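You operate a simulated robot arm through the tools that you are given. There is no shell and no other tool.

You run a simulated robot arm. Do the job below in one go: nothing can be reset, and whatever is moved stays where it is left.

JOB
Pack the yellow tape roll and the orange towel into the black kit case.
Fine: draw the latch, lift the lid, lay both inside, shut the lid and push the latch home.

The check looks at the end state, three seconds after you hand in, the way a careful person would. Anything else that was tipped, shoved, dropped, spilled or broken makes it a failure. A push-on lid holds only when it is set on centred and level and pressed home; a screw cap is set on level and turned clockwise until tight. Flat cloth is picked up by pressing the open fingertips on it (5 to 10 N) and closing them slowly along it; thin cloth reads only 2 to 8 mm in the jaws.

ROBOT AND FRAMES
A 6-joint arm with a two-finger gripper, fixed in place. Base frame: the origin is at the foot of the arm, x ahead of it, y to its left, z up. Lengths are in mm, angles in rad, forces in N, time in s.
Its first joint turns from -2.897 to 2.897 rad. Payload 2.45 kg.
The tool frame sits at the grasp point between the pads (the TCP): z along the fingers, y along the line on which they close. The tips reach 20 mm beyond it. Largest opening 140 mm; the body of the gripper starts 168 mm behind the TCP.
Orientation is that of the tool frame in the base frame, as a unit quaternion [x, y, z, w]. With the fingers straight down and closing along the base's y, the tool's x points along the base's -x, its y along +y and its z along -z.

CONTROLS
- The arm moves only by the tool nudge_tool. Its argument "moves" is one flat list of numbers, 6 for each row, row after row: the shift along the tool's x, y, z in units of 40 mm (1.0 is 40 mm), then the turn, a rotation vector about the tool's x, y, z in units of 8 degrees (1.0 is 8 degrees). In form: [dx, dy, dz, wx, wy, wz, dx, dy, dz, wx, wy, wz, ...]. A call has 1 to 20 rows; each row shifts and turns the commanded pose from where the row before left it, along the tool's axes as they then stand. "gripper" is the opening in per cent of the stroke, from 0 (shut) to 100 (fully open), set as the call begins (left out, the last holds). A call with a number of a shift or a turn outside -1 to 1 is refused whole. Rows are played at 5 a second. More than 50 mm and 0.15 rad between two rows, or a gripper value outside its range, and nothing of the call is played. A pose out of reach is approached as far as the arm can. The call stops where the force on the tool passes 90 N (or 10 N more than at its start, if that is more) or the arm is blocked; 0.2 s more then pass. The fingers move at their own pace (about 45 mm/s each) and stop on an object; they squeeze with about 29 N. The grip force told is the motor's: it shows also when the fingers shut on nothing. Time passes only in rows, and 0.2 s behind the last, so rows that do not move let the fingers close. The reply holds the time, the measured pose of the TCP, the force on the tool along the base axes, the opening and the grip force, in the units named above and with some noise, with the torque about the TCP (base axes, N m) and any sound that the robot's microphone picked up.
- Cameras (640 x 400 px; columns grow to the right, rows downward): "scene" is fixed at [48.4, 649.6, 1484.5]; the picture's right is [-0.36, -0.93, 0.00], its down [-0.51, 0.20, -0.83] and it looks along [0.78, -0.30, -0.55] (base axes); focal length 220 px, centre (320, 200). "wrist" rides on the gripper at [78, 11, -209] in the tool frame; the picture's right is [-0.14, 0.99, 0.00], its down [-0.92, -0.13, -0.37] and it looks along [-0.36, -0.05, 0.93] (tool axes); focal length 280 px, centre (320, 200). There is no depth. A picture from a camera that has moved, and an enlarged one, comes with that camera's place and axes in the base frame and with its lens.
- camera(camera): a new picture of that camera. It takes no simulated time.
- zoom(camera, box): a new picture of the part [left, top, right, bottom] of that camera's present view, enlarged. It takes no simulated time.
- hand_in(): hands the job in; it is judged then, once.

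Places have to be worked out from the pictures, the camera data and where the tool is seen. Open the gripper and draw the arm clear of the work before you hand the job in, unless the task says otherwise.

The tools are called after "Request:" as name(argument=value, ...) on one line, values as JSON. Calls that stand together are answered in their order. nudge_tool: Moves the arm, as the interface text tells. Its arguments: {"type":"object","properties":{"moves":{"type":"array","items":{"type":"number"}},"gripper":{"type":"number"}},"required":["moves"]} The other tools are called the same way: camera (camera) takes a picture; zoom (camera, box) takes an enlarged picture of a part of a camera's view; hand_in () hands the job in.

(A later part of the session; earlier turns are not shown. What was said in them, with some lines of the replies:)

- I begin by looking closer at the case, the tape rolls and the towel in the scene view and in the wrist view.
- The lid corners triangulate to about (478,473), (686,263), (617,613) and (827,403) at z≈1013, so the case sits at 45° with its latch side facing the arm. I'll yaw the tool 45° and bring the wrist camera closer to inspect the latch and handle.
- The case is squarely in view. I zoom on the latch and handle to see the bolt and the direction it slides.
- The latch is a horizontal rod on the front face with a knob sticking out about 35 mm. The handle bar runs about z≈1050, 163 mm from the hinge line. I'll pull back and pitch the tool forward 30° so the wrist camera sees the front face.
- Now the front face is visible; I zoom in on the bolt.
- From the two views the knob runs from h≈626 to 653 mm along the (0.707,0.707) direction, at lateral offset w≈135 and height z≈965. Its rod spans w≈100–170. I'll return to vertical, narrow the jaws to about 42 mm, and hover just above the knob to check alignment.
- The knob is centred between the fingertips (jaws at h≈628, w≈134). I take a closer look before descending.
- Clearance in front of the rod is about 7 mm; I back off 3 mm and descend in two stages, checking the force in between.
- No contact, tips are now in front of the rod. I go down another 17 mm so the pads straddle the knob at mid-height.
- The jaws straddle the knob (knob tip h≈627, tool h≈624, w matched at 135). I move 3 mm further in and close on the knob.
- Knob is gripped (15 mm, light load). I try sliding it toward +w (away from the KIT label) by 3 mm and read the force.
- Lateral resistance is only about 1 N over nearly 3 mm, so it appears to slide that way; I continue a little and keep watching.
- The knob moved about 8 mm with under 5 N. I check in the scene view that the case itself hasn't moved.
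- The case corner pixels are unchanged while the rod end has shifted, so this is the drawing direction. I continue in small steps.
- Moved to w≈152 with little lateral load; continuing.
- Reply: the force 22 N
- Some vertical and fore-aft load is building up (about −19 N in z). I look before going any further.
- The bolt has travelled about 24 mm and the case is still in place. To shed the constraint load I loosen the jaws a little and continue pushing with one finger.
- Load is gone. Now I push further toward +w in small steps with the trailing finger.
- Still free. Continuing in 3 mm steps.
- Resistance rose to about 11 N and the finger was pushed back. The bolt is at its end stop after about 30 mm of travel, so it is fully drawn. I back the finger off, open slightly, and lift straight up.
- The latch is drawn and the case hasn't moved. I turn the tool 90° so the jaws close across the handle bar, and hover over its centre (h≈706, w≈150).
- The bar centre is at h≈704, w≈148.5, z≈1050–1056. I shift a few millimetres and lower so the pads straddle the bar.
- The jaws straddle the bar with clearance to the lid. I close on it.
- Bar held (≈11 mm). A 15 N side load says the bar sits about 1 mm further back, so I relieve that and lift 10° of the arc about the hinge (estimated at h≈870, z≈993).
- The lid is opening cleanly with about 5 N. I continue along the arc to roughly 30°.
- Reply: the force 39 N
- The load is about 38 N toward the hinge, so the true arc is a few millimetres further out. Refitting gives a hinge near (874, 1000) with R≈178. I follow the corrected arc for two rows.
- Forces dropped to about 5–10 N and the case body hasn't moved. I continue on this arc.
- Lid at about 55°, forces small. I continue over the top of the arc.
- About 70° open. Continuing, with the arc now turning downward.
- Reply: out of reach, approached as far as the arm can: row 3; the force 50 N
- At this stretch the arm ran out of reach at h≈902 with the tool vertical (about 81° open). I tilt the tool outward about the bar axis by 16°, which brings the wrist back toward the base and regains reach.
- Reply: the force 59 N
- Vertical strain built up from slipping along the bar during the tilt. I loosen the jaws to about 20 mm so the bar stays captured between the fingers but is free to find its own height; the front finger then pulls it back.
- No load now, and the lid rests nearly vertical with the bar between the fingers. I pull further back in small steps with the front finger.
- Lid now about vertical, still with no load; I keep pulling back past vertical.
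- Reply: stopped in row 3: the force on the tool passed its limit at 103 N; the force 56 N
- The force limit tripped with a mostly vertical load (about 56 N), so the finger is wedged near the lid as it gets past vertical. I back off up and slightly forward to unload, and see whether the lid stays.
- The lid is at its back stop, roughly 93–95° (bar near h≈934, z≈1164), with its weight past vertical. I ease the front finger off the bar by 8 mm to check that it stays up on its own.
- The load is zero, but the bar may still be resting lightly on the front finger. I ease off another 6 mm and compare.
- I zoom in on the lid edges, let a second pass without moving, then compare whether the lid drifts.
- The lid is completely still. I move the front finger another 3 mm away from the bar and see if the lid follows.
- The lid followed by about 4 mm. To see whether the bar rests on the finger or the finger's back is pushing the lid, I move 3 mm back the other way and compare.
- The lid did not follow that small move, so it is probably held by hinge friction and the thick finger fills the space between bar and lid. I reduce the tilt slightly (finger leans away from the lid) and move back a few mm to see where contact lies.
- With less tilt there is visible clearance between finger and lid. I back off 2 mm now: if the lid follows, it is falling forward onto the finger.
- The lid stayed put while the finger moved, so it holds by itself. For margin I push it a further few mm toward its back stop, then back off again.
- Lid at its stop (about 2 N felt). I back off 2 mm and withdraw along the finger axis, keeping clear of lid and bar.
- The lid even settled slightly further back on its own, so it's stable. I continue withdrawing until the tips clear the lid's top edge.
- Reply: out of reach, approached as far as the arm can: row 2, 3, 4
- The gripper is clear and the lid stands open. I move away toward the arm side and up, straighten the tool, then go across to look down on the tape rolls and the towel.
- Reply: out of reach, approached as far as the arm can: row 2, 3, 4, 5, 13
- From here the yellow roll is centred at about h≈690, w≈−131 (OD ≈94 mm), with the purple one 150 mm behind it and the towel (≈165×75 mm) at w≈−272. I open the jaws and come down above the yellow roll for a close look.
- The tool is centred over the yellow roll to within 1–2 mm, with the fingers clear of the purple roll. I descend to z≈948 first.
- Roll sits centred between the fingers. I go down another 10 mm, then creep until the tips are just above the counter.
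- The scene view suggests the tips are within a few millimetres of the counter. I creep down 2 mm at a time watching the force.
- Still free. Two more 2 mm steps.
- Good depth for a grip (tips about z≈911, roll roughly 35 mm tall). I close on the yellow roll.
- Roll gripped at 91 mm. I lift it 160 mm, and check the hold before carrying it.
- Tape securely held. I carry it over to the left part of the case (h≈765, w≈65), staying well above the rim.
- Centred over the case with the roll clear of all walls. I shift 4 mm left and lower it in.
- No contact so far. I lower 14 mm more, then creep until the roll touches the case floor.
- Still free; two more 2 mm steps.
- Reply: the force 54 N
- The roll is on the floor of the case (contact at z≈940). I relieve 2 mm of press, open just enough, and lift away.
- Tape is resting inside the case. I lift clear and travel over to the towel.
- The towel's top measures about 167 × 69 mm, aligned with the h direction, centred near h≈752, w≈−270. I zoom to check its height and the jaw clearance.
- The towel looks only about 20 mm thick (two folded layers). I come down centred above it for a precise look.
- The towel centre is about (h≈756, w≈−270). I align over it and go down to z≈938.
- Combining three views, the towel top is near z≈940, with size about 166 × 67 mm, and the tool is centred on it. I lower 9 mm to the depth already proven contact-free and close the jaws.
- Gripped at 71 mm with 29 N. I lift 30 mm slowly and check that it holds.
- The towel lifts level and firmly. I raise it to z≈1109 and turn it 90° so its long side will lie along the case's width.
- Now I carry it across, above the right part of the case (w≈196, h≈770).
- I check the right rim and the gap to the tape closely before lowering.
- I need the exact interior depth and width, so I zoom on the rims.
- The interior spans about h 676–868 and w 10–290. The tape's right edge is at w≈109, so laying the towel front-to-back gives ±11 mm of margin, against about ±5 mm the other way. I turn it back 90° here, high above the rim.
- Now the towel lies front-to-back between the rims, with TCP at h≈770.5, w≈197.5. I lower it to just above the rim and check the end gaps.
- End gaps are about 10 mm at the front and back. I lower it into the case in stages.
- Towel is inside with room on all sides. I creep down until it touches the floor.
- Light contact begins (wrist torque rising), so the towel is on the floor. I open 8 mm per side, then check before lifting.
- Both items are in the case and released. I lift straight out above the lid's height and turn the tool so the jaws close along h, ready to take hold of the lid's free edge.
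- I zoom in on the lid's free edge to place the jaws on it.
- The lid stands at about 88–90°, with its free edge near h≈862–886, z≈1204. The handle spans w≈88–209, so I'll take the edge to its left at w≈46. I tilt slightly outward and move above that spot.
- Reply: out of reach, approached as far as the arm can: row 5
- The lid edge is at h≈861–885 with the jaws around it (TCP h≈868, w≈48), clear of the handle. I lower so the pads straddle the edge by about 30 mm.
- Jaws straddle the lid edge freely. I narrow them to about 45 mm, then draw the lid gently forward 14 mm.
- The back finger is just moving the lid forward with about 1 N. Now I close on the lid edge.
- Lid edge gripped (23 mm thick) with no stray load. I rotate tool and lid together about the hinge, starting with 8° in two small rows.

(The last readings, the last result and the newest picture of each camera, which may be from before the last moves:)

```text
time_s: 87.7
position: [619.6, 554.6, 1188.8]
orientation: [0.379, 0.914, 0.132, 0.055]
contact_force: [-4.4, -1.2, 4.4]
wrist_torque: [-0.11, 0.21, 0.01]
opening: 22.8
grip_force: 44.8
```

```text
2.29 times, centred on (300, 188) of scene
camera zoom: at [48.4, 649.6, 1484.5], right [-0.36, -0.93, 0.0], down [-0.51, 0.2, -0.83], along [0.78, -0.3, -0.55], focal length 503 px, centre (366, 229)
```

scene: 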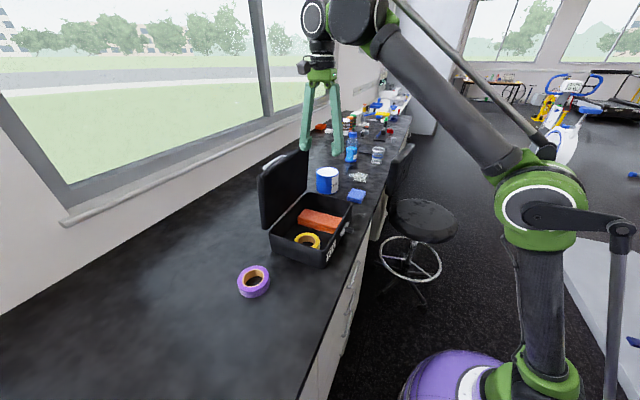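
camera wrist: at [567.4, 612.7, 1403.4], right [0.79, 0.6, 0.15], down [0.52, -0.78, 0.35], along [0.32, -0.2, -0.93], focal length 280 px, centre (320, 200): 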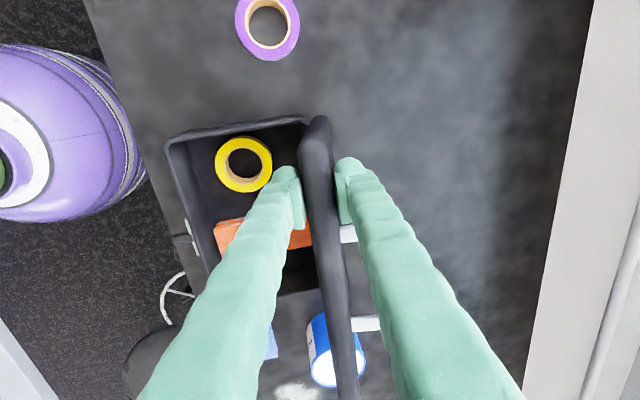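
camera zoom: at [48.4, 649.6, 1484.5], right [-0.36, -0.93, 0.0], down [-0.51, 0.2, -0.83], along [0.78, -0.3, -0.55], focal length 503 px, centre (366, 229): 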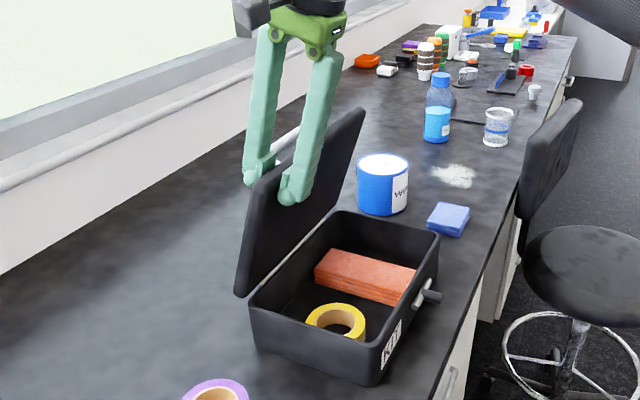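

The lid follows with only about 5 N. I continue another 16°.

Request:
nudge_tool(moves=[0, -0.342, -0.0036, -0.5, 0, 0, 0, -0.342, -0.0036, -0.5, 0, 0, 0, -0.342, -0.0036, -0.5, 0, 0, 0, -0.342, -0.0036, -0.5, 0, 0])

Request:
zoom(camera="scene", box=[230, 100, 370, 275])

```text
time_s: 88.7
position: [581.5, 517.3, 1167.3]
orientation: [0.367, 0.887, 0.258, 0.106]
contact_force: [1.3, 4.6, -15.9]
wrist_torque: [-0.35, 0.21, -0.06]
opening: 22.7
grip_force: 45.1
```

```text
2.29 times, centred on (300, 188) of scene
camera zoom: at [48.4, 649.6, 1484.5], right [-0.36, -0.93, 0.0], down [-0.51, 0.2, -0.83], along [0.78, -0.3, -0.55], focal length 503 px, centre (366, 229)
```

zoom: 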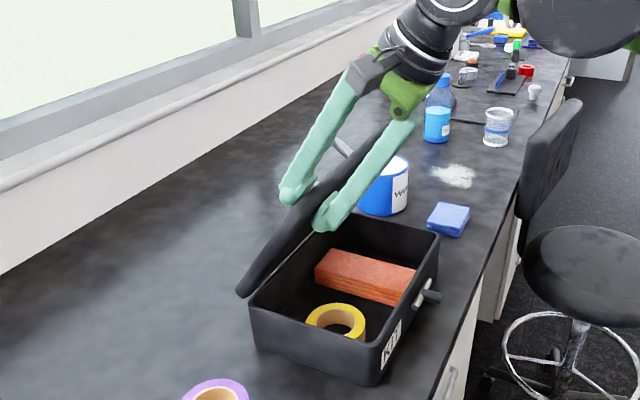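

Lid at about 58°, with about 16 N pulling toward the hinge, so I'm slightly long on the radius. I correct by 1.5 mm and continue 16° more.

Request:
nudge_tool(moves=[0, -0.342, 0.016, -0.5, 0, 0, 0, -0.342, 0.012, -0.5, 0, 0, 0, -0.342, 0.008, -0.5, 0, 0, 0, -0.342, 0.004, -0.5, 0, 0])

Request:
zoom(camera="scene", box=[230, 100, 400, 275])

```text
time_s: 89.7
position: [552.9, 488.3, 1134.5]
orientation: [0.349, 0.843, 0.38, 0.157]
contact_force: [3.9, -6.5, -2.7]
wrist_torque: [-0.21, 0.02, -0.13]
opening: 22.8
grip_force: 45.1
```

```text
2.29 times, centred on (315, 188) of scene
camera zoom: at [48.4, 649.6, 1484.5], right [-0.36, -0.93, 0.0], down [-0.51, 0.2, -0.83], along [0.78, -0.3, -0.55], focal length 503 px, centre (331, 229)
```

zoom: 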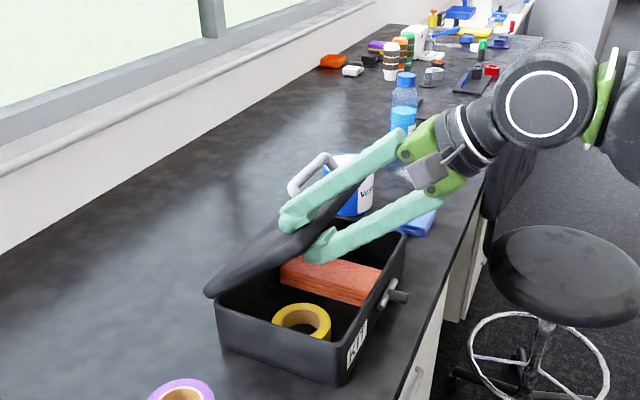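

Good: θ≈42°, load small. Another 12°.

Request:
nudge_tool(moves=[0, -0.342, 0, -0.5, 0, 0, 0, -0.342, 0, -0.5, 0, 0, 0, -0.342, 0, -0.5, 0, 0])

Request:
zoom(camera="scene", box=[240, 130, 400, 275])

Request:
camera(camera="wrist")

```text
time_s: 90.5
position: [534.2, 469.4, 1100.9]
orientation: [0.331, 0.798, 0.465, 0.193]
contact_force: [-7.5, -4.4, 3.4]
wrist_torque: [0.02, -0.02, 0.04]
opening: 23.0
grip_force: 44.9
```

```text
2.76 times, centred on (320, 202) of scene
camera zoom: at [48.4, 649.6, 1484.5], right [-0.36, -0.93, 0.0], down [-0.51, 0.2, -0.83], along [0.78, -0.3, -0.55], focal length 607 px, centre (320, 193)
```

zoom: 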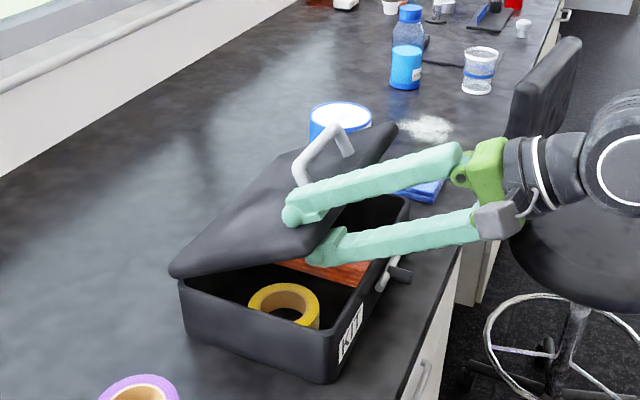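

```text
taken
camera wrist: at [354.6, 399.7, 1214.2], right [0.44, 0.25, 0.86], down [0.38, -0.92, 0.07], along [0.81, 0.3, -0.5], focal length 280 px, centre (320, 200)
```

wrist: 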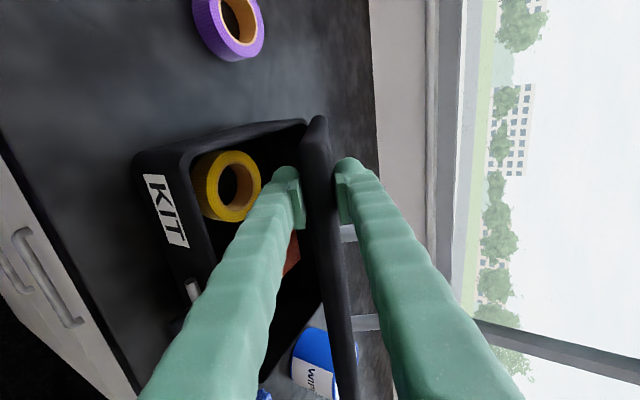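

θ≈30°, forces low. Continuing 12° more.

Request:
nudge_tool(moves=[0, -0.342, 0, -0.5, 0, 0, 0, -0.342, 0, -0.5, 0, 0, 0, -0.342, 0, -0.5, 0, 0])

Request:
zoom(camera="scene", box=[250, 150, 390, 275])

Request:
camera(camera="wrist")

```text
time_s: 91.3
position: [521.6, 457.4, 1064.4]
orientation: [0.308, 0.745, 0.547, 0.226]
contact_force: [0.2, 1.8, -3.6]
wrist_torque: [-0.06, 0.04, 0.02]
opening: 23.2
grip_force: 45.2
```

```text
3.20 times, centred on (320, 212) of scene
camera zoom: at [48.4, 649.6, 1484.5], right [-0.36, -0.93, 0.0], down [-0.51, 0.2, -0.83], along [0.78, -0.3, -0.55], focal length 705 px, centre (320, 160)
```

zoom: 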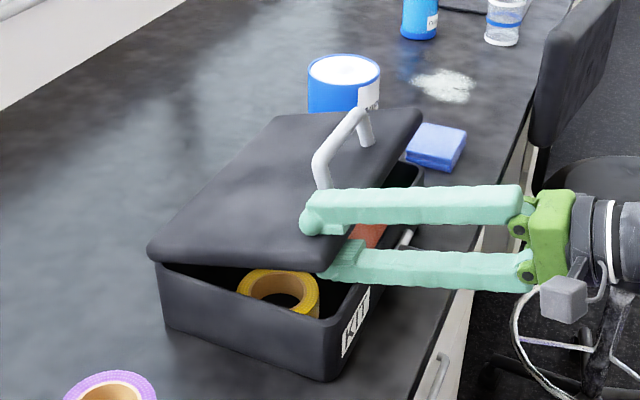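

```text
taken
camera wrist: at [328.2, 373.5, 1137.6], right [0.31, 0.11, 0.94], down [0.37, -0.93, -0.01], along [0.87, 0.36, -0.33], focal length 280 px, centre (320, 200)
```

wrist: 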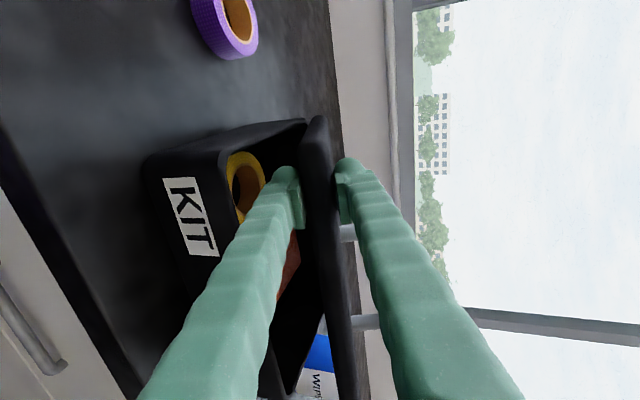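

θ≈18°. The lower finger still clears the front rim by about 40 mm. I go 6° further.

Request:
nudge_tool(moves=[0, -0.256, 0, -0.375, 0, 0, 0, -0.256, 0, -0.375, 0, 0])

Request:
zoom(camera="scene", box=[270, 180, 370, 270])

Request:
zoom(camera="wrist", box=[130, 90, 390, 300])

```text
time_s: 91.9
position: [519.5, 453.7, 1045.1]
orientation: [0.295, 0.716, 0.585, 0.243]
contact_force: [1.4, 2.2, -2.0]
wrist_torque: [-0.03, -0.1, 0.02]
opening: 23.0
grip_force: 44.8
```

```text
4.44 times, centred on (320, 225) of scene
camera zoom: at [48.4, 649.6, 1484.5], right [-0.36, -0.93, 0.0], down [-0.51, 0.2, -0.83], along [0.78, -0.3, -0.55], focal length 978 px, centre (320, 89)
```

zoom: 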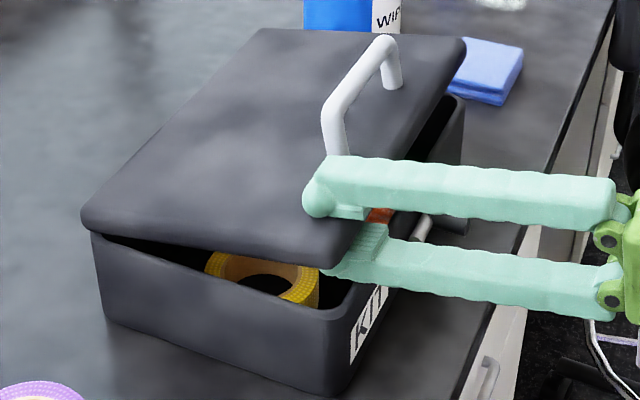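

```text
1.90 times, centred on (260, 195) of wrist
camera zoom: at [319.6, 364.8, 1097.7], right [0.24, 0.04, 0.97], down [0.38, -0.92, -0.05], along [0.9, 0.38, -0.24], focal length 534 px, centre (434, 210)
```

zoom: 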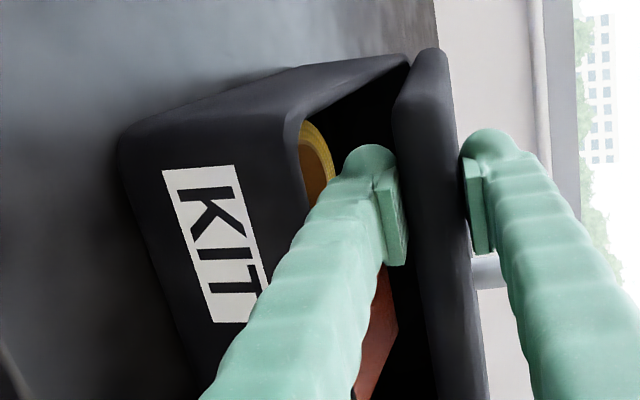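

Lid at about 12°. I open the jaws by 8 mm so the lid rests on the lower finger, then see how it sits.

Request:
nudge_tool(moves=[0, 0, 0, 0, 0, 0, 0, 0, 0, 0, 0, 0, 0, 0, 0, 0, 0, 0], gripper=23)

Request:
zoom(camera="scene", box=[270, 180, 370, 270])

Request:
zoom(camera="wrist", box=[130, 90, 390, 300])

```text
time_s: 92.7
position: [518.1, 453.4, 1045.2]
orientation: [0.296, 0.715, 0.585, 0.242]
contact_force: [-0.3, 0.0, -0.3]
wrist_torque: [0.01, 0.0, -0.01]
opening: 32.3
grip_force: 0.0
```

```text
4.44 times, centred on (320, 225) of scene
camera zoom: at [48.4, 649.6, 1484.5], right [-0.36, -0.93, 0.0], down [-0.51, 0.2, -0.83], along [0.78, -0.3, -0.55], focal length 978 px, centre (320, 89)
```

zoom: 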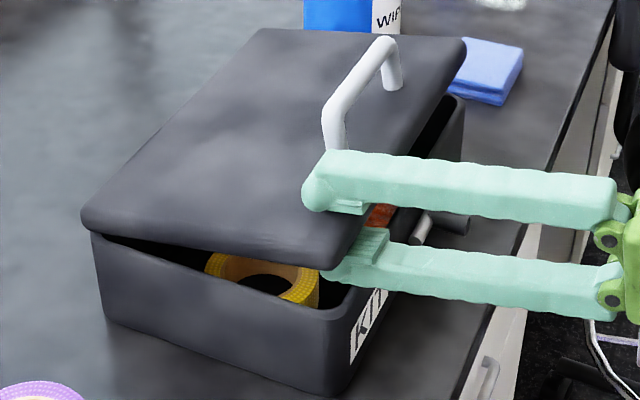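

```text
1.90 times, centred on (260, 195) of wrist
camera zoom: at [319.6, 364.6, 1098.0], right [0.24, 0.04, 0.97], down [0.38, -0.92, -0.05], along [0.9, 0.38, -0.24], focal length 534 px, centre (434, 210)
```

zoom: 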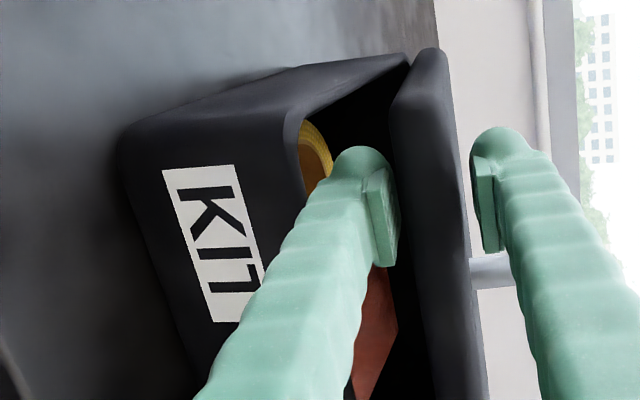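

The lid stays exactly where it was when released, so the hinge friction holds it. I withdraw parallel to the lid.

Request:
nudge_tool(moves=[0, 0, -0.3, 0, 0, 0, 0, 0, -0.6, 0, 0, 0, 0, 0, -0.9, 0, 0, 0, 0, 0, -0.9, 0, 0, 0])

Request:
zoom(camera="scene", box=[250, 150, 400, 280])

```text
time_s: 93.7
position: [443.5, 377.8, 1065.0]
orientation: [0.297, 0.716, 0.584, 0.242]
contact_force: [0.4, -0.4, -0.1]
wrist_torque: [-0.02, 0.01, 0.0]
opening: 32.5
grip_force: 0.2
```

```text
3.08 times, centred on (325, 215) of scene
camera zoom: at [48.4, 649.6, 1484.5], right [-0.36, -0.93, 0.0], down [-0.51, 0.2, -0.83], along [0.78, -0.3, -0.55], focal length 678 px, centre (305, 154)
```

zoom: 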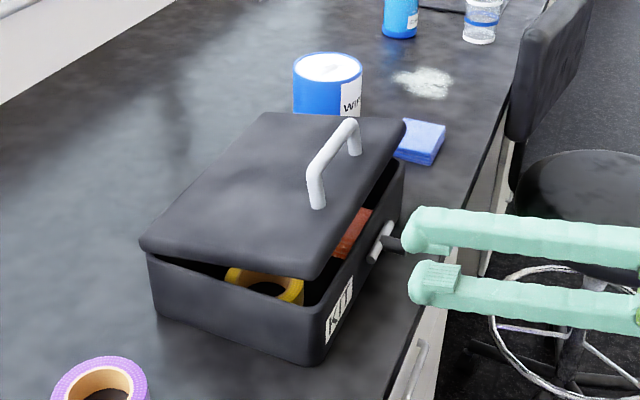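

Lid is ajar at about 12° and stable. I raise the tool, turn it vertical and close the fingers, ready to press the lid down.

Request:
nudge_tool(moves=[0, 0.735, -0.148, 0, 0, 0, 0, 0.735, -0.148, 0, 0, 0, 0, 0, 0, 0.9825, 0, 0, 0, 0, 0, 0.9825, 0, 0, 0, 0, 0, 0.9825, 0, 0, 0, 0, 0, 0.9825, 0, 0, 0, 0, 0, 0.9825, 0, 0, 0, 0, 0, 0.9825, 0, 0, 0, 0, 0, 0.9825, 0, 0, 0, 0, 0, 0.9825, 0, 0, 0, 0, 0, 0.9825, 0, 0, 0, 0, 0, 0.9825, 0, 0], gripper=0)

Request:
camera(camera="wrist")

Request:
camera(camera="scene")

```text
time_s: 96.3
position: [443.5, 378.9, 1126.8]
orientation: [0.383, 0.924, -0.002, -0.001]
contact_force: [-0.2, 0.6, 0.1]
wrist_torque: [0.02, -0.1, 0.01]
opening: 0.0
grip_force: 28.7
```

```text
taken
camera wrist: at [396.2, 441.7, 1335.7], right [0.8, 0.6, 0.0], down [0.56, -0.74, 0.37], along [0.22, -0.3, -0.93], focal length 280 px, centre (320, 200)
```

wrist: 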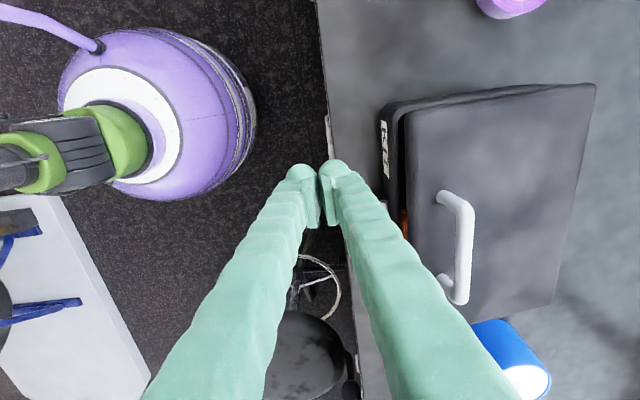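

```text
taken
```

scene: 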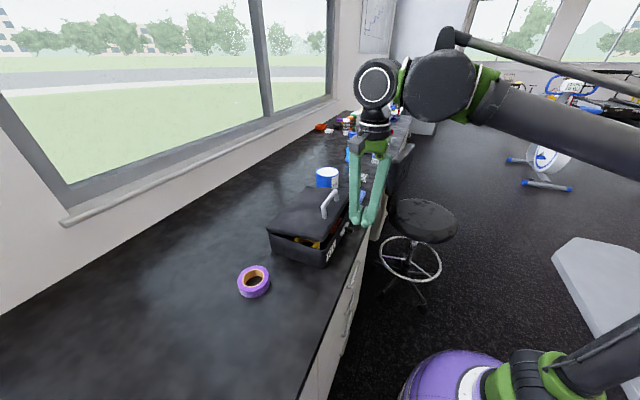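

I position over the lid's front-left area (h≈697, w≈50), beside the handle, and come down near it.

Request:
nudge_tool(moves=[-0.036, 0.9625, 0, 0, 0, 0, -0.036, 0.9625, 0, 0, 0, 0, -0.036, 0.9625, 0, 0, 0, 0, 0, 0, 0.46, 0, 0, 0, 0, 0, 0.46, 0, 0, 0])

Request:
camera(camera="wrist")

Request:
zoom(camera="scene", box=[250, 150, 380, 280])

```text
time_s: 97.5
position: [528.5, 457.7, 1089.6]
orientation: [0.383, 0.924, -0.002, -0.001]
contact_force: [-0.1, 0.3, 0.1]
wrist_torque: [0.02, -0.02, 0.06]
opening: 0.0
grip_force: 28.9
```

```text
taken
camera wrist: at [480.5, 519.9, 1298.3], right [0.8, 0.6, 0.0], down [0.56, -0.74, 0.37], along [0.22, -0.3, -0.93], focal length 280 px, centre (320, 200)
```

wrist: 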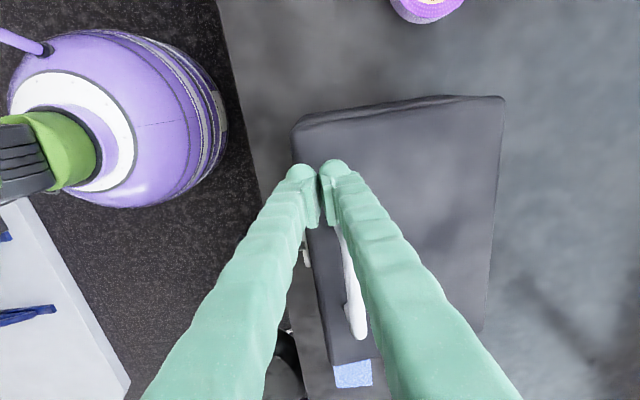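

```text
3.08 times, centred on (315, 215) of scene
camera zoom: at [48.4, 649.6, 1484.5], right [-0.36, -0.93, 0.0], down [-0.51, 0.2, -0.83], along [0.78, -0.3, -0.55], focal length 678 px, centre (335, 154)
```

zoom: 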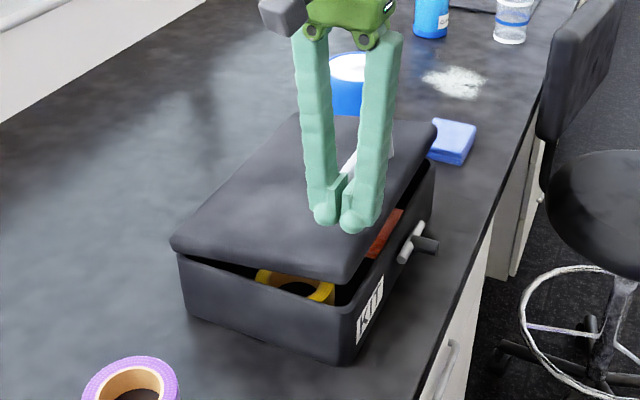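

Lined up beside the handle. I press down in small steps, reading the force.

Request:
nudge_tool(moves=[0, 0, 0.2, 0, 0, 0, 0, 0, 0.2, 0, 0, 0, 0, 0, 0.15, 0, 0, 0])

Request:
nudge_tool(moves=[0, 0, 0.15, 0, 0, 0, 0, 0, 0.15, 0, 0, 0])

Request:
zoom(camera="scene", box=[250, 150, 380, 280])

```text
time_s: 98.3
position: [528.2, 459.2, 1067.1]
orientation: [0.383, 0.924, -0.002, -0.001]
contact_force: [0.5, 0.5, -0.9]
wrist_torque: [0.01, -0.03, 0.0]
opening: 0.0
grip_force: 28.5
```

```text
time_s: 98.9
position: [528.2, 458.1, 1054.2]
orientation: [0.383, 0.924, -0.001, 0.0]
contact_force: [-0.7, -0.8, -0.6]
wrist_torque: [-0.01, -0.02, 0.04]
opening: 0.0
grip_force: 28.5
```

```text
3.08 times, centred on (315, 215) of scene
camera zoom: at [48.4, 649.6, 1484.5], right [-0.36, -0.93, 0.0], down [-0.51, 0.2, -0.83], along [0.78, -0.3, -0.55], focal length 678 px, centre (335, 154)
```

zoom: 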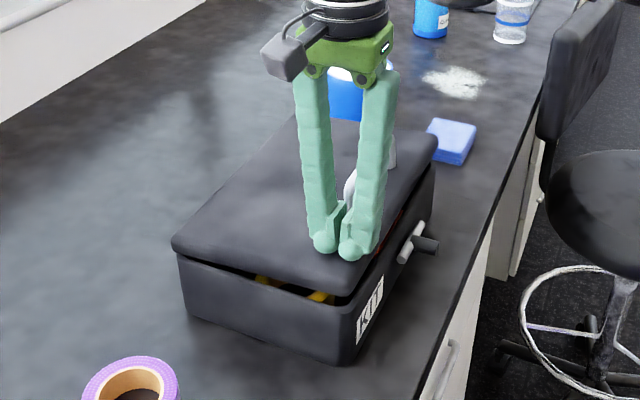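

The lid is moving down with almost no force. I continue to the closed level (about z≈1036).

Request:
nudge_tool(moves=[0, 0, 0.12, 0, 0, 0, 0, 0, 0.12, 0, 0, 0])

Request:
nudge_tool(moves=[0, 0, 0.1, 0, 0, 0, 0, 0, 0.08, 0, 0, 0])

Request:
zoom(camera="scene", box=[250, 150, 380, 280])

```text
time_s: 99.5
position: [528.3, 458.3, 1045.5]
orientation: [0.382, 0.924, -0.001, 0.0]
contact_force: [-0.4, 0.8, 0.4]
wrist_torque: [0.0, 0.01, -0.01]
opening: 0.0
grip_force: 28.5
```

```text
time_s: 100.1
position: [528.5, 458.5, 1039.5]
orientation: [0.382, 0.924, 0.0, 0.001]
contact_force: [12.2, 11.7, 60.5]
wrist_torque: [0.27, -0.34, 0.02]
opening: 6.1
grip_force: 29.2
```

```text
3.08 times, centred on (315, 215) of scene
camera zoom: at [48.4, 649.6, 1484.5], right [-0.36, -0.93, 0.0], down [-0.51, 0.2, -0.83], along [0.78, -0.3, -0.55], focal length 678 px, centre (335, 154)
```

zoom: 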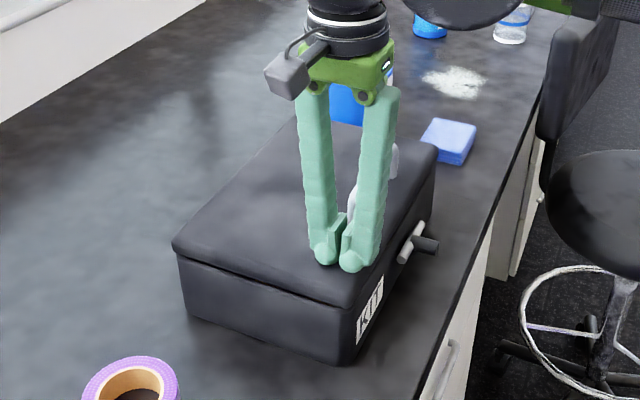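

The lid is fully down (firm stop at about 60 N). I lift off and look at the seam.

Request:
nudge_tool(moves=[0, 0, -0.2, 0, 0, 0, 0, 0, -0.8, 0, 0, 0, 0, 0, -0.9, 0, 0, 0, 0, 0, -0.9, 0, 0, 0])

Request:
zoom(camera="scene", box=[250, 170, 370, 280])

Request:
camera(camera="wrist")

```text
time_s: 101.1
position: [526.2, 458.1, 1150.1]
orientation: [0.383, 0.924, -0.002, -0.001]
contact_force: [1.2, -1.2, 0.1]
wrist_torque: [0.03, -0.03, 0.0]
opening: 0.0
grip_force: 29.6
```

```text
3.64 times, centred on (310, 225) of scene
camera zoom: at [48.4, 649.6, 1484.5], right [-0.36, -0.93, 0.0], down [-0.51, 0.2, -0.83], along [0.78, -0.3, -0.55], focal length 801 px, centre (356, 109)
```

zoom: 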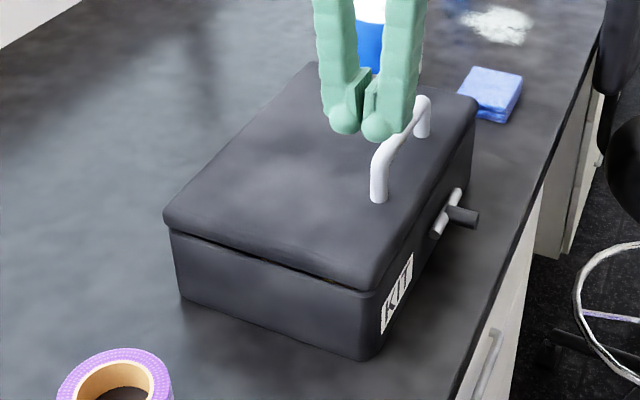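

```text
taken
camera wrist: at [479.1, 520.7, 1358.9], right [0.8, 0.6, 0.0], down [0.56, -0.74, 0.37], along [0.22, -0.3, -0.93], focal length 280 px, centre (320, 200)
```

wrist: 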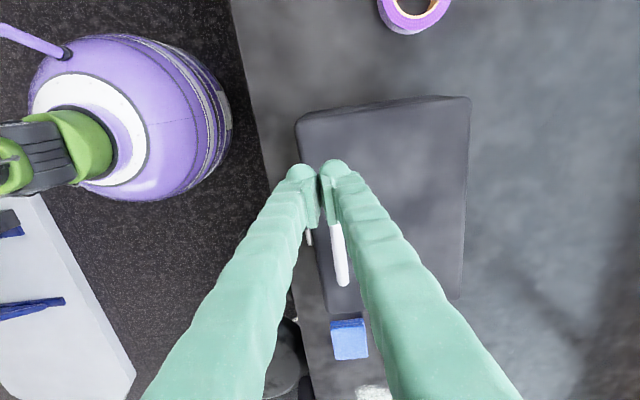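

The lid is shut and level, with the same seam and corners as at the start. Now I turn the tool to face the latch and move above the knob, drawn to w≈164.

Request:
nudge_tool(moves=[0, 0, 0, 0, 0, -0.9375, 0, 0, 0, 0, 0, -0.9375, 0, 0, 0, 0, 0, -0.9375, 0, 0, 0, 0, 0, -0.9375, 0, 0, 0, 0, 0, -0.9375, 0, 0, 0, 0, 0, -0.9375, 0, 0, 0, 0, 0, -0.9375, 0, 0, 0, 0, 0, -0.9375, 0, 0, 0, 0, 0, -0.9375, 0, 0, 0, 0, 0, -0.9375, 0, 0, 0, 0, 0, -0.9375, 0, 0, 0, 0, 0, -0.9375, 0.431, -0.725, 0, 0, 0, 0, 0.431, -0.725, 0, 0, 0, 0, 0.431, -0.725, 0, 0, 0, 0, 0.431, -0.725, 0, 0, 0, 0], gripper=30)

Request:
camera(camera="wrist")

```text
time_s: 104.5
position: [560.9, 329.5, 1151.0]
orientation: [-0.383, 0.924, -0.001, -0.002]
contact_force: [0.1, 0.0, 0.1]
wrist_torque: [-0.07, 0.0, 0.01]
opening: 42.0
grip_force: 0.1
```

```text
taken
camera wrist: at [498.7, 281.5, 1360.7], right [-0.6, 0.8, 0.0], down [0.74, 0.56, 0.37], along [0.29, 0.22, -0.93], focal length 280 px, centre (320, 200)
```

wrist: 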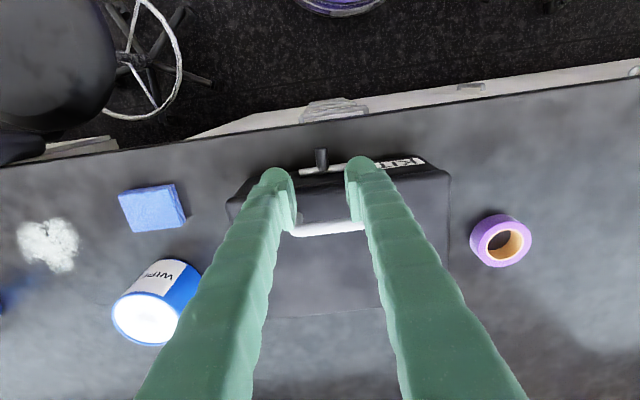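

The knob is centred between the fingers. I descend to just above it and check.

Request:
nudge_tool(moves=[0.08, 0, 0.88, 0, 0, 0, 0, 0, 0.88, 0, 0, 0, 0, 0, 0.88, 0, 0, 0, 0, 0, 0.88, 0, 0, 0])

Request:
zoom(camera="wrist", box=[230, 130, 430, 260])

```text
time_s: 105.5
position: [559.5, 324.2, 1008.7]
orientation: [-0.383, 0.924, 0.0, -0.001]
contact_force: [-0.5, -0.7, -0.7]
wrist_torque: [0.0, -0.01, 0.01]
opening: 42.1
grip_force: 0.0
```

```text
3.08 times, centred on (330, 195) of wrist
camera zoom: at [496.5, 275.7, 1218.3], right [-0.6, 0.8, 0.0], down [0.74, 0.56, 0.37], along [0.29, 0.22, -0.93], focal length 863 px, centre (289, 215)
```

zoom: 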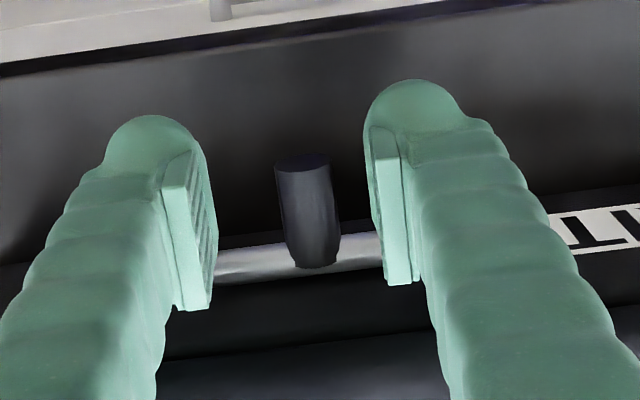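

Jaws clear the knob and the rod, so I descend to straddle the knob.

Request:
nudge_tool(moves=[0, 0.06, 0.4, 0, 0, 0, 0, 0, 0.35, 0, 0, 0, 0, 0, 0.25, 0, 0, 0])

Request:
zoom(camera="wrist", box=[230, 130, 430, 260])

```text
time_s: 106.3
position: [557.8, 326.7, 967.9]
orientation: [-0.382, 0.924, -0.001, -0.002]
contact_force: [-0.1, -0.7, 0.6]
wrist_torque: [0.01, 0.02, 0.03]
opening: 42.2
grip_force: 0.1
```

```text
3.08 times, centred on (330, 195) of wrist
camera zoom: at [495.3, 278.0, 1178.2], right [-0.6, 0.8, 0.0], down [0.74, 0.56, 0.37], along [0.29, 0.22, -0.93], focal length 863 px, centre (289, 215)
```

zoom: 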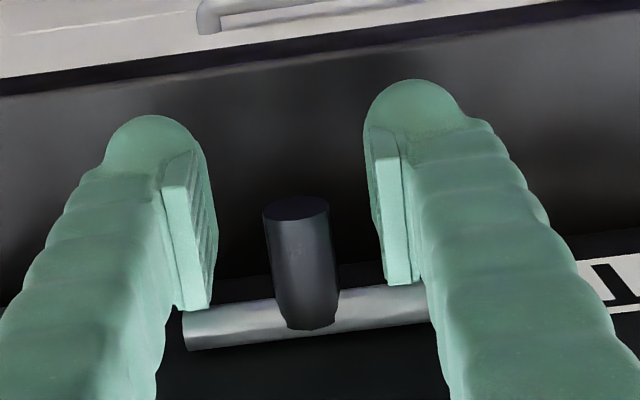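

I move 3 mm closer, narrow the jaws to 25 mm, and push the knob toward home (−w) with one finger.

Request:
nudge_tool(moves=[-0.07, 0, 0, 0, 0, 0, 0, 0, 0, 0, 0, 0, 0, 0, 0, 0, 0, 0], gripper=18)

Request:
nudge_tool(moves=[0, 0.1, 0, 0, 0, 0, 0, 0.1, 0, 0, 0, 0, 0, 0.1, 0, 0, 0, 0])

Request:
zoom(camera="scene", box=[250, 170, 370, 280])

```text
time_s: 107.1
position: [560.6, 327.9, 969.6]
orientation: [-0.383, 0.924, -0.001, -0.002]
contact_force: [0.4, 0.1, 0.2]
wrist_torque: [0.0, 0.03, 0.02]
opening: 25.6
grip_force: 0.2
```

```text
time_s: 107.9
position: [553.6, 336.4, 970.0]
orientation: [-0.383, 0.924, -0.001, -0.003]
contact_force: [0.8, -0.4, -0.3]
wrist_torque: [0.03, -0.04, 0.02]
opening: 25.4
grip_force: 0.5
```

```text
3.64 times, centred on (310, 225) of scene
camera zoom: at [48.4, 649.6, 1484.5], right [-0.36, -0.93, 0.0], down [-0.51, 0.2, -0.83], along [0.78, -0.3, -0.55], focal length 801 px, centre (356, 109)
```

zoom: 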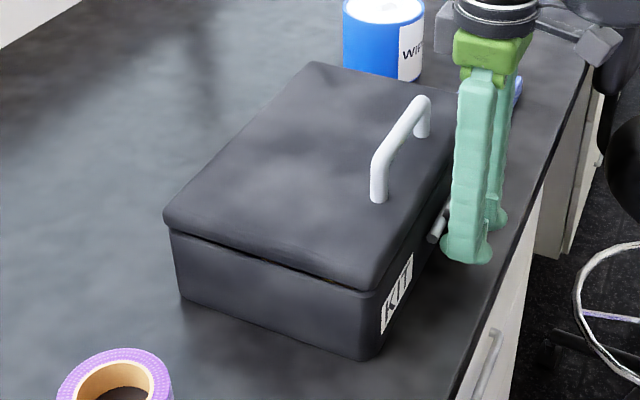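

Bolt slides freely. I continue.

Request:
nudge_tool(moves=[0, 0.1, 0, 0, 0, 0, 0, 0.1, 0, 0, 0, 0, 0, 0.1, 0, 0, 0, 0])

Request:
nudge_tool(moves=[0, 0.08, 0, 0, 0, 0, 0, 0.07, 0, 0, 0, 0])

Request:
zoom(camera="wrist", box=[230, 130, 430, 260])

```text
time_s: 108.7
position: [542.8, 345.3, 969.2]
orientation: [-0.383, 0.924, 0.0, -0.001]
contact_force: [0.1, -0.5, -1.8]
wrist_torque: [0.03, 0.04, 0.01]
opening: 25.5
grip_force: 0.2
```

```text
time_s: 109.3
position: [539.4, 349.3, 970.2]
orientation: [-0.383, 0.924, 0.0, -0.001]
contact_force: [0.5, -0.2, -0.7]
wrist_torque: [-0.02, -0.01, 0.0]
opening: 25.4
grip_force: 0.9
```

```text
3.08 times, centred on (330, 195) of wrist
camera zoom: at [475.7, 301.4, 1179.2], right [-0.6, 0.8, 0.0], down [0.74, 0.56, 0.37], along [0.29, 0.22, -0.93], focal length 863 px, centre (289, 215)
```

zoom: 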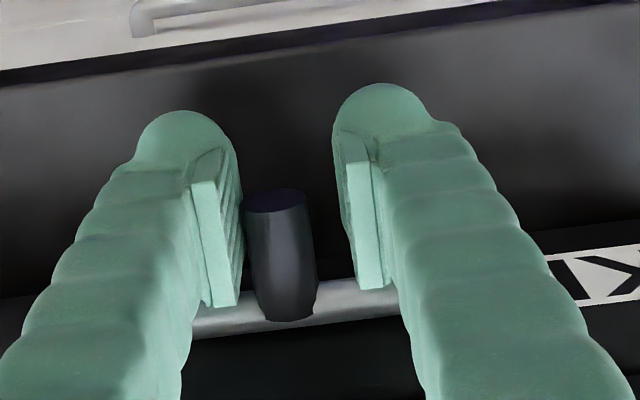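

Knob now at about w≈139.6; home was about 135. I push on in 2 mm steps until it stops.

Request:
nudge_tool(moves=[0, 0.06, 0, 0, 0, 0, 0, 0.05, 0, 0, 0, 0])

Request:
nudge_tool(moves=[0, 0.05, 0, 0, 0, 0, 0, 0, 0, 0, 0, 0])

```text
time_s: 109.9
position: [534.4, 353.3, 969.5]
orientation: [-0.383, 0.924, -0.001, 0.0]
contact_force: [1.7, -2.2, 0.1]
wrist_torque: [0.0, -0.01, 0.03]
opening: 26.7
grip_force: 1.6
```

```text
time_s: 110.5
position: [535.1, 353.6, 970.1]
orientation: [-0.383, 0.924, -0.001, -0.002]
contact_force: [5.0, -5.3, -4.5]
wrist_torque: [0.03, 0.05, 0.0]
opening: 30.0
grip_force: 3.4
```

The bolt hits its stop with about 7 N and the knob is at w≈135.8, its original position. I give one last light push, then back off and rise.

Request:
nudge_tool(moves=[0, 0.05, 0, 0, 0, 0, 0, 0, 0, 0, 0, 0])

Request:
nudge_tool(moves=[0, -0.15, 0, 0, 0, 0, 0, -0.05, 0, 0, 0, 0])

Request:
zoom(camera="wrist", box=[230, 130, 430, 260])

```text
time_s: 111.1
position: [532.2, 355.3, 969.8]
orientation: [-0.383, 0.924, 0.0, -0.001]
contact_force: [8.6, -7.4, 0.5]
wrist_torque: [-0.02, -0.06, 0.01]
opening: 32.7
grip_force: 5.8
```

```text
time_s: 111.7
position: [537.1, 351.8, 970.0]
orientation: [-0.383, 0.924, -0.001, -0.001]
contact_force: [-0.9, 0.0, 1.4]
wrist_torque: [0.03, -0.01, 0.0]
opening: 25.2
grip_force: 0.1
```

```text
3.08 times, centred on (330, 195) of wrist
camera zoom: at [474.7, 302.8, 1179.6], right [-0.6, 0.8, 0.0], down [0.74, 0.56, 0.37], along [0.29, 0.22, -0.93], focal length 863 px, centre (289, 215)
```

zoom: 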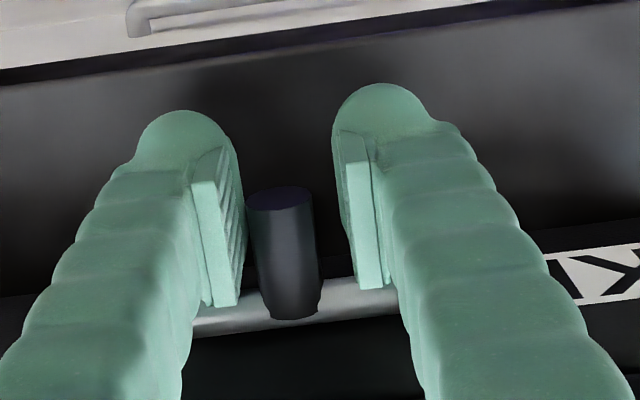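

Latch is home. I open the jaws a bit, rise straight up and draw the arm back clear of the work.

Request:
nudge_tool(moves=[0, 0, 0, 0, 0, 0, 0, 0, 0, 0, 0, 0, 0, 0, -0.4, 0, 0, 0, 0, 0, -0.8, 0, 0, 0, 0, 0, -0.9, 0, 0, 0, 0, 0, -0.9, 0, 0, 0, 0, 0, -0.9, 0, 0, 0, 0.5, 0, -0.7, 0, 0, 0, 0.5, 0, -0.7, 0, 0, 0, 0.5, 0, -0.7, 0, 0, 0], gripper=32)

Request:
camera(camera="wrist")

Request:
zoom(camera="scene", box=[250, 170, 370, 280])

Request:
camera(camera="scene")

```text
time_s: 113.9
position: [495.5, 308.9, 1210.7]
orientation: [-0.383, 0.924, -0.001, -0.001]
contact_force: [0.6, -0.2, -0.1]
wrist_torque: [-0.01, 0.07, -0.01]
opening: 44.7
grip_force: 0.0
```

```text
taken
camera wrist: at [433.2, 259.4, 1420.4], right [-0.6, 0.8, 0.0], down [0.74, 0.56, 0.37], along [0.29, 0.22, -0.93], focal length 280 px, centre (320, 200)
```

wrist: 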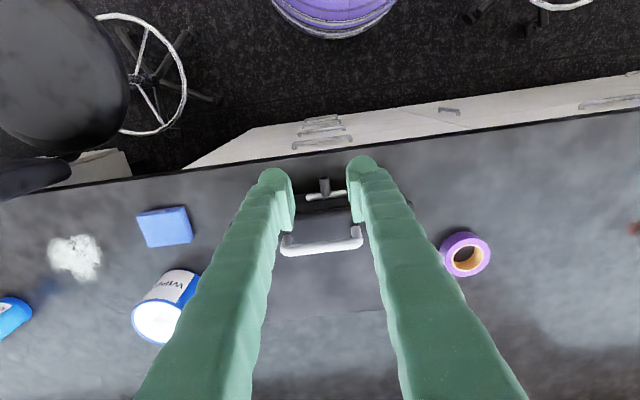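

```text
3.64 times, centred on (310, 225) of scene
camera zoom: at [48.4, 649.6, 1484.5], right [-0.36, -0.93, 0.0], down [-0.51, 0.2, -0.83], along [0.78, -0.3, -0.55], focal length 801 px, centre (356, 109)
```

zoom: 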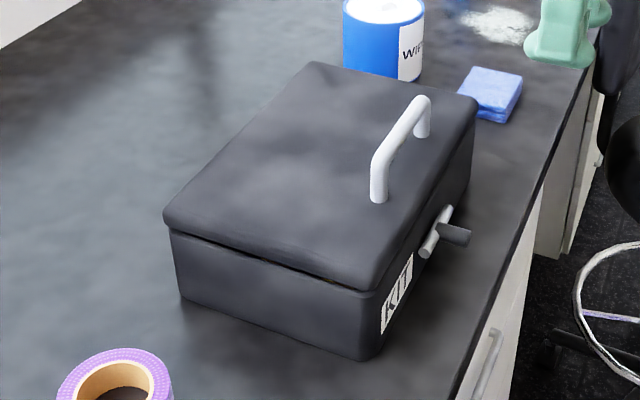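

```text
taken
```

scene: 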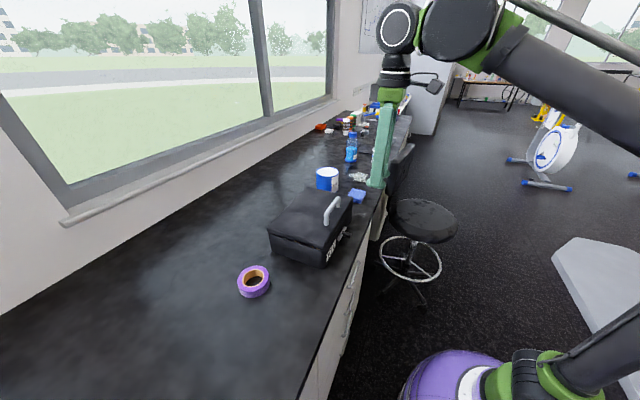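

Latch and lid look the same as at the start. I zoom on the seam to be sure the lid is fully seated.

Request:
zoom(camera="scene", box=[268, 220, 328, 270])

Request:
zoom(camera="scene", box=[300, 190, 364, 270])

Request:
zoom(camera="wrist", box=[230, 150, 430, 320])

```text
8.00 times, centred on (298, 245) of scene
camera zoom: at [48.4, 649.6, 1484.5], right [-0.36, -0.93, 0.0], down [-0.51, 0.2, -0.83], along [0.78, -0.3, -0.55], focal length 1761 px, centre (496, -160)
```

zoom: 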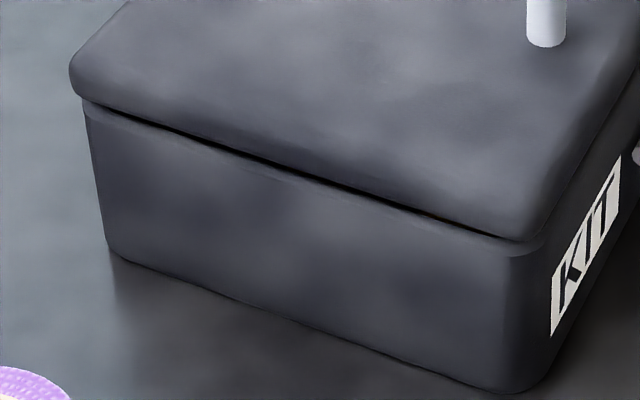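

```text
5.00 times, centred on (332, 230) of scene
camera zoom: at [48.4, 649.6, 1484.5], right [-0.36, -0.93, 0.0], down [-0.51, 0.2, -0.83], along [0.78, -0.3, -0.55], focal length 1101 px, centre (260, 50)
```

zoom: 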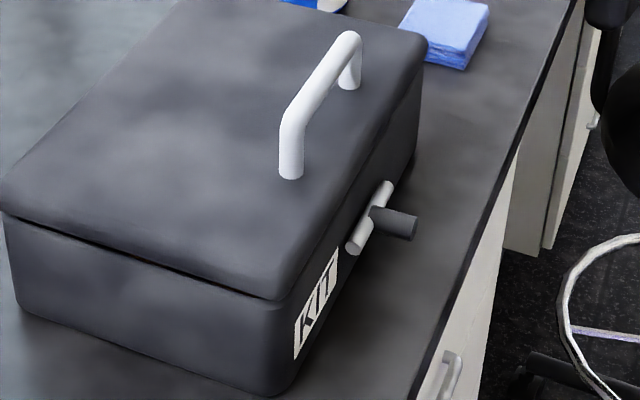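

```text
2.35 times, centred on (330, 235) of wrist
camera zoom: at [433.2, 259.4, 1420.4], right [-0.6, 0.8, 0.0], down [0.74, 0.56, 0.37], along [0.29, 0.22, -0.93], focal length 660 px, centre (296, 118)
```

zoom: 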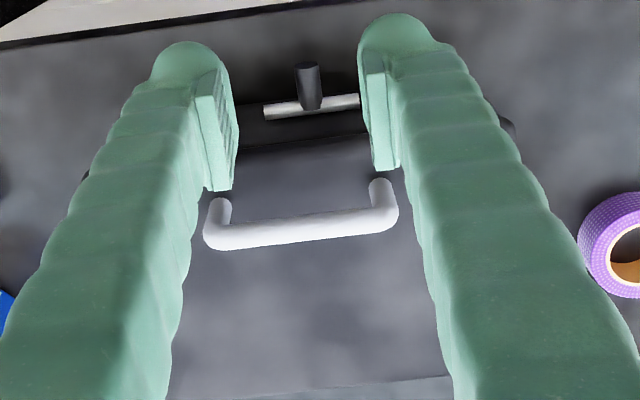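

Everything matches the initial picture of the closed case: same seam, rod ends and knob position. I open the gripper fully, raise the arm well clear, and take a final look.

Request:
nudge_tool(moves=[0.4, 0, -0.8, 0, 0, 0, 0.4, 0, -0.8, 0, 0, 0, 0.4, 0, -0.8, 0, 0, 0, 0.4, 0, -0.8, 0, 0, 0, 0.3, 0, -0.6, 0, 0, 0], gripper=100)

Request:
camera(camera="scene")

Request:
camera(camera="wrist")

```text
time_s: 115.1
position: [441.4, 254.1, 1364.3]
orientation: [-0.383, 0.924, -0.001, -0.001]
contact_force: [0.6, 1.6, -0.1]
wrist_torque: [-0.01, 0.02, 0.04]
opening: 139.9
grip_force: 0.1
```

```text
taken
```

scene: 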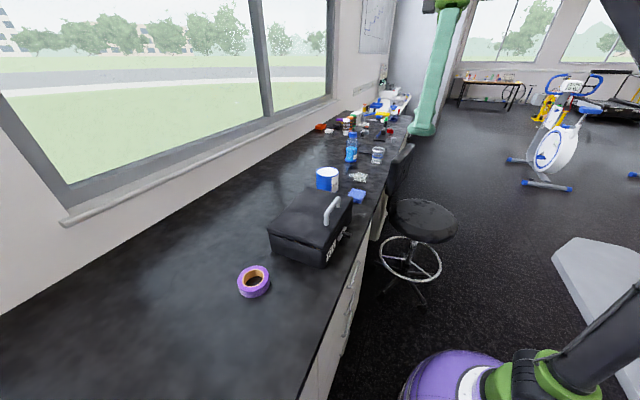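

```text
taken
camera wrist: at [379.8, 205.6, 1572.8], right [-0.6, 0.8, 0.0], down [0.74, 0.56, 0.37], along [0.29, 0.22, -0.93], focal length 280 px, centre (320, 200)
```

wrist: 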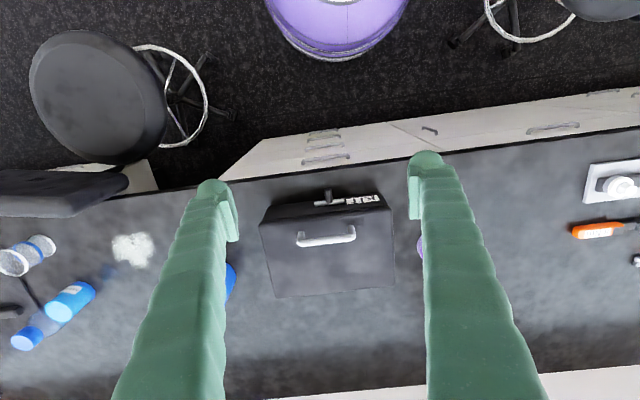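

The tape and towel are packed, the lid is shut, the latch is home and nothing else has moved. The arm is clear with the gripper open, so I hand in.

Request:
hand_in()

```text
The job is handed in.
```

The yellow tape roll and the orange towel are in the black kit case, the lid is shut and the latch is pushed home. I've handed the job in; no verdict came back.

- **Contents:** the tape sits in the left part of the case. The towel lies flat beside it, front to back, with about 10 mm to spare at each end.
- **Lid and latch:** I pressed the lid down to a firm stop. The latch stopped where it was at the start, and the final zoomed pictures of the seam, bolt and knob match the first ones.
- **Surroundings:** the case's corners are where they were, and the purple tape roll, blue sponge, wipes tub and other items I could see look undisturbed.
- **Force stop:** the force limit tripped once, at 103 N, when a finger wedged against the open lid. I backed it off, and the lid showed no damage and closed normally afterwards.

The arm is raised clear of the counter with the gripper fully open.
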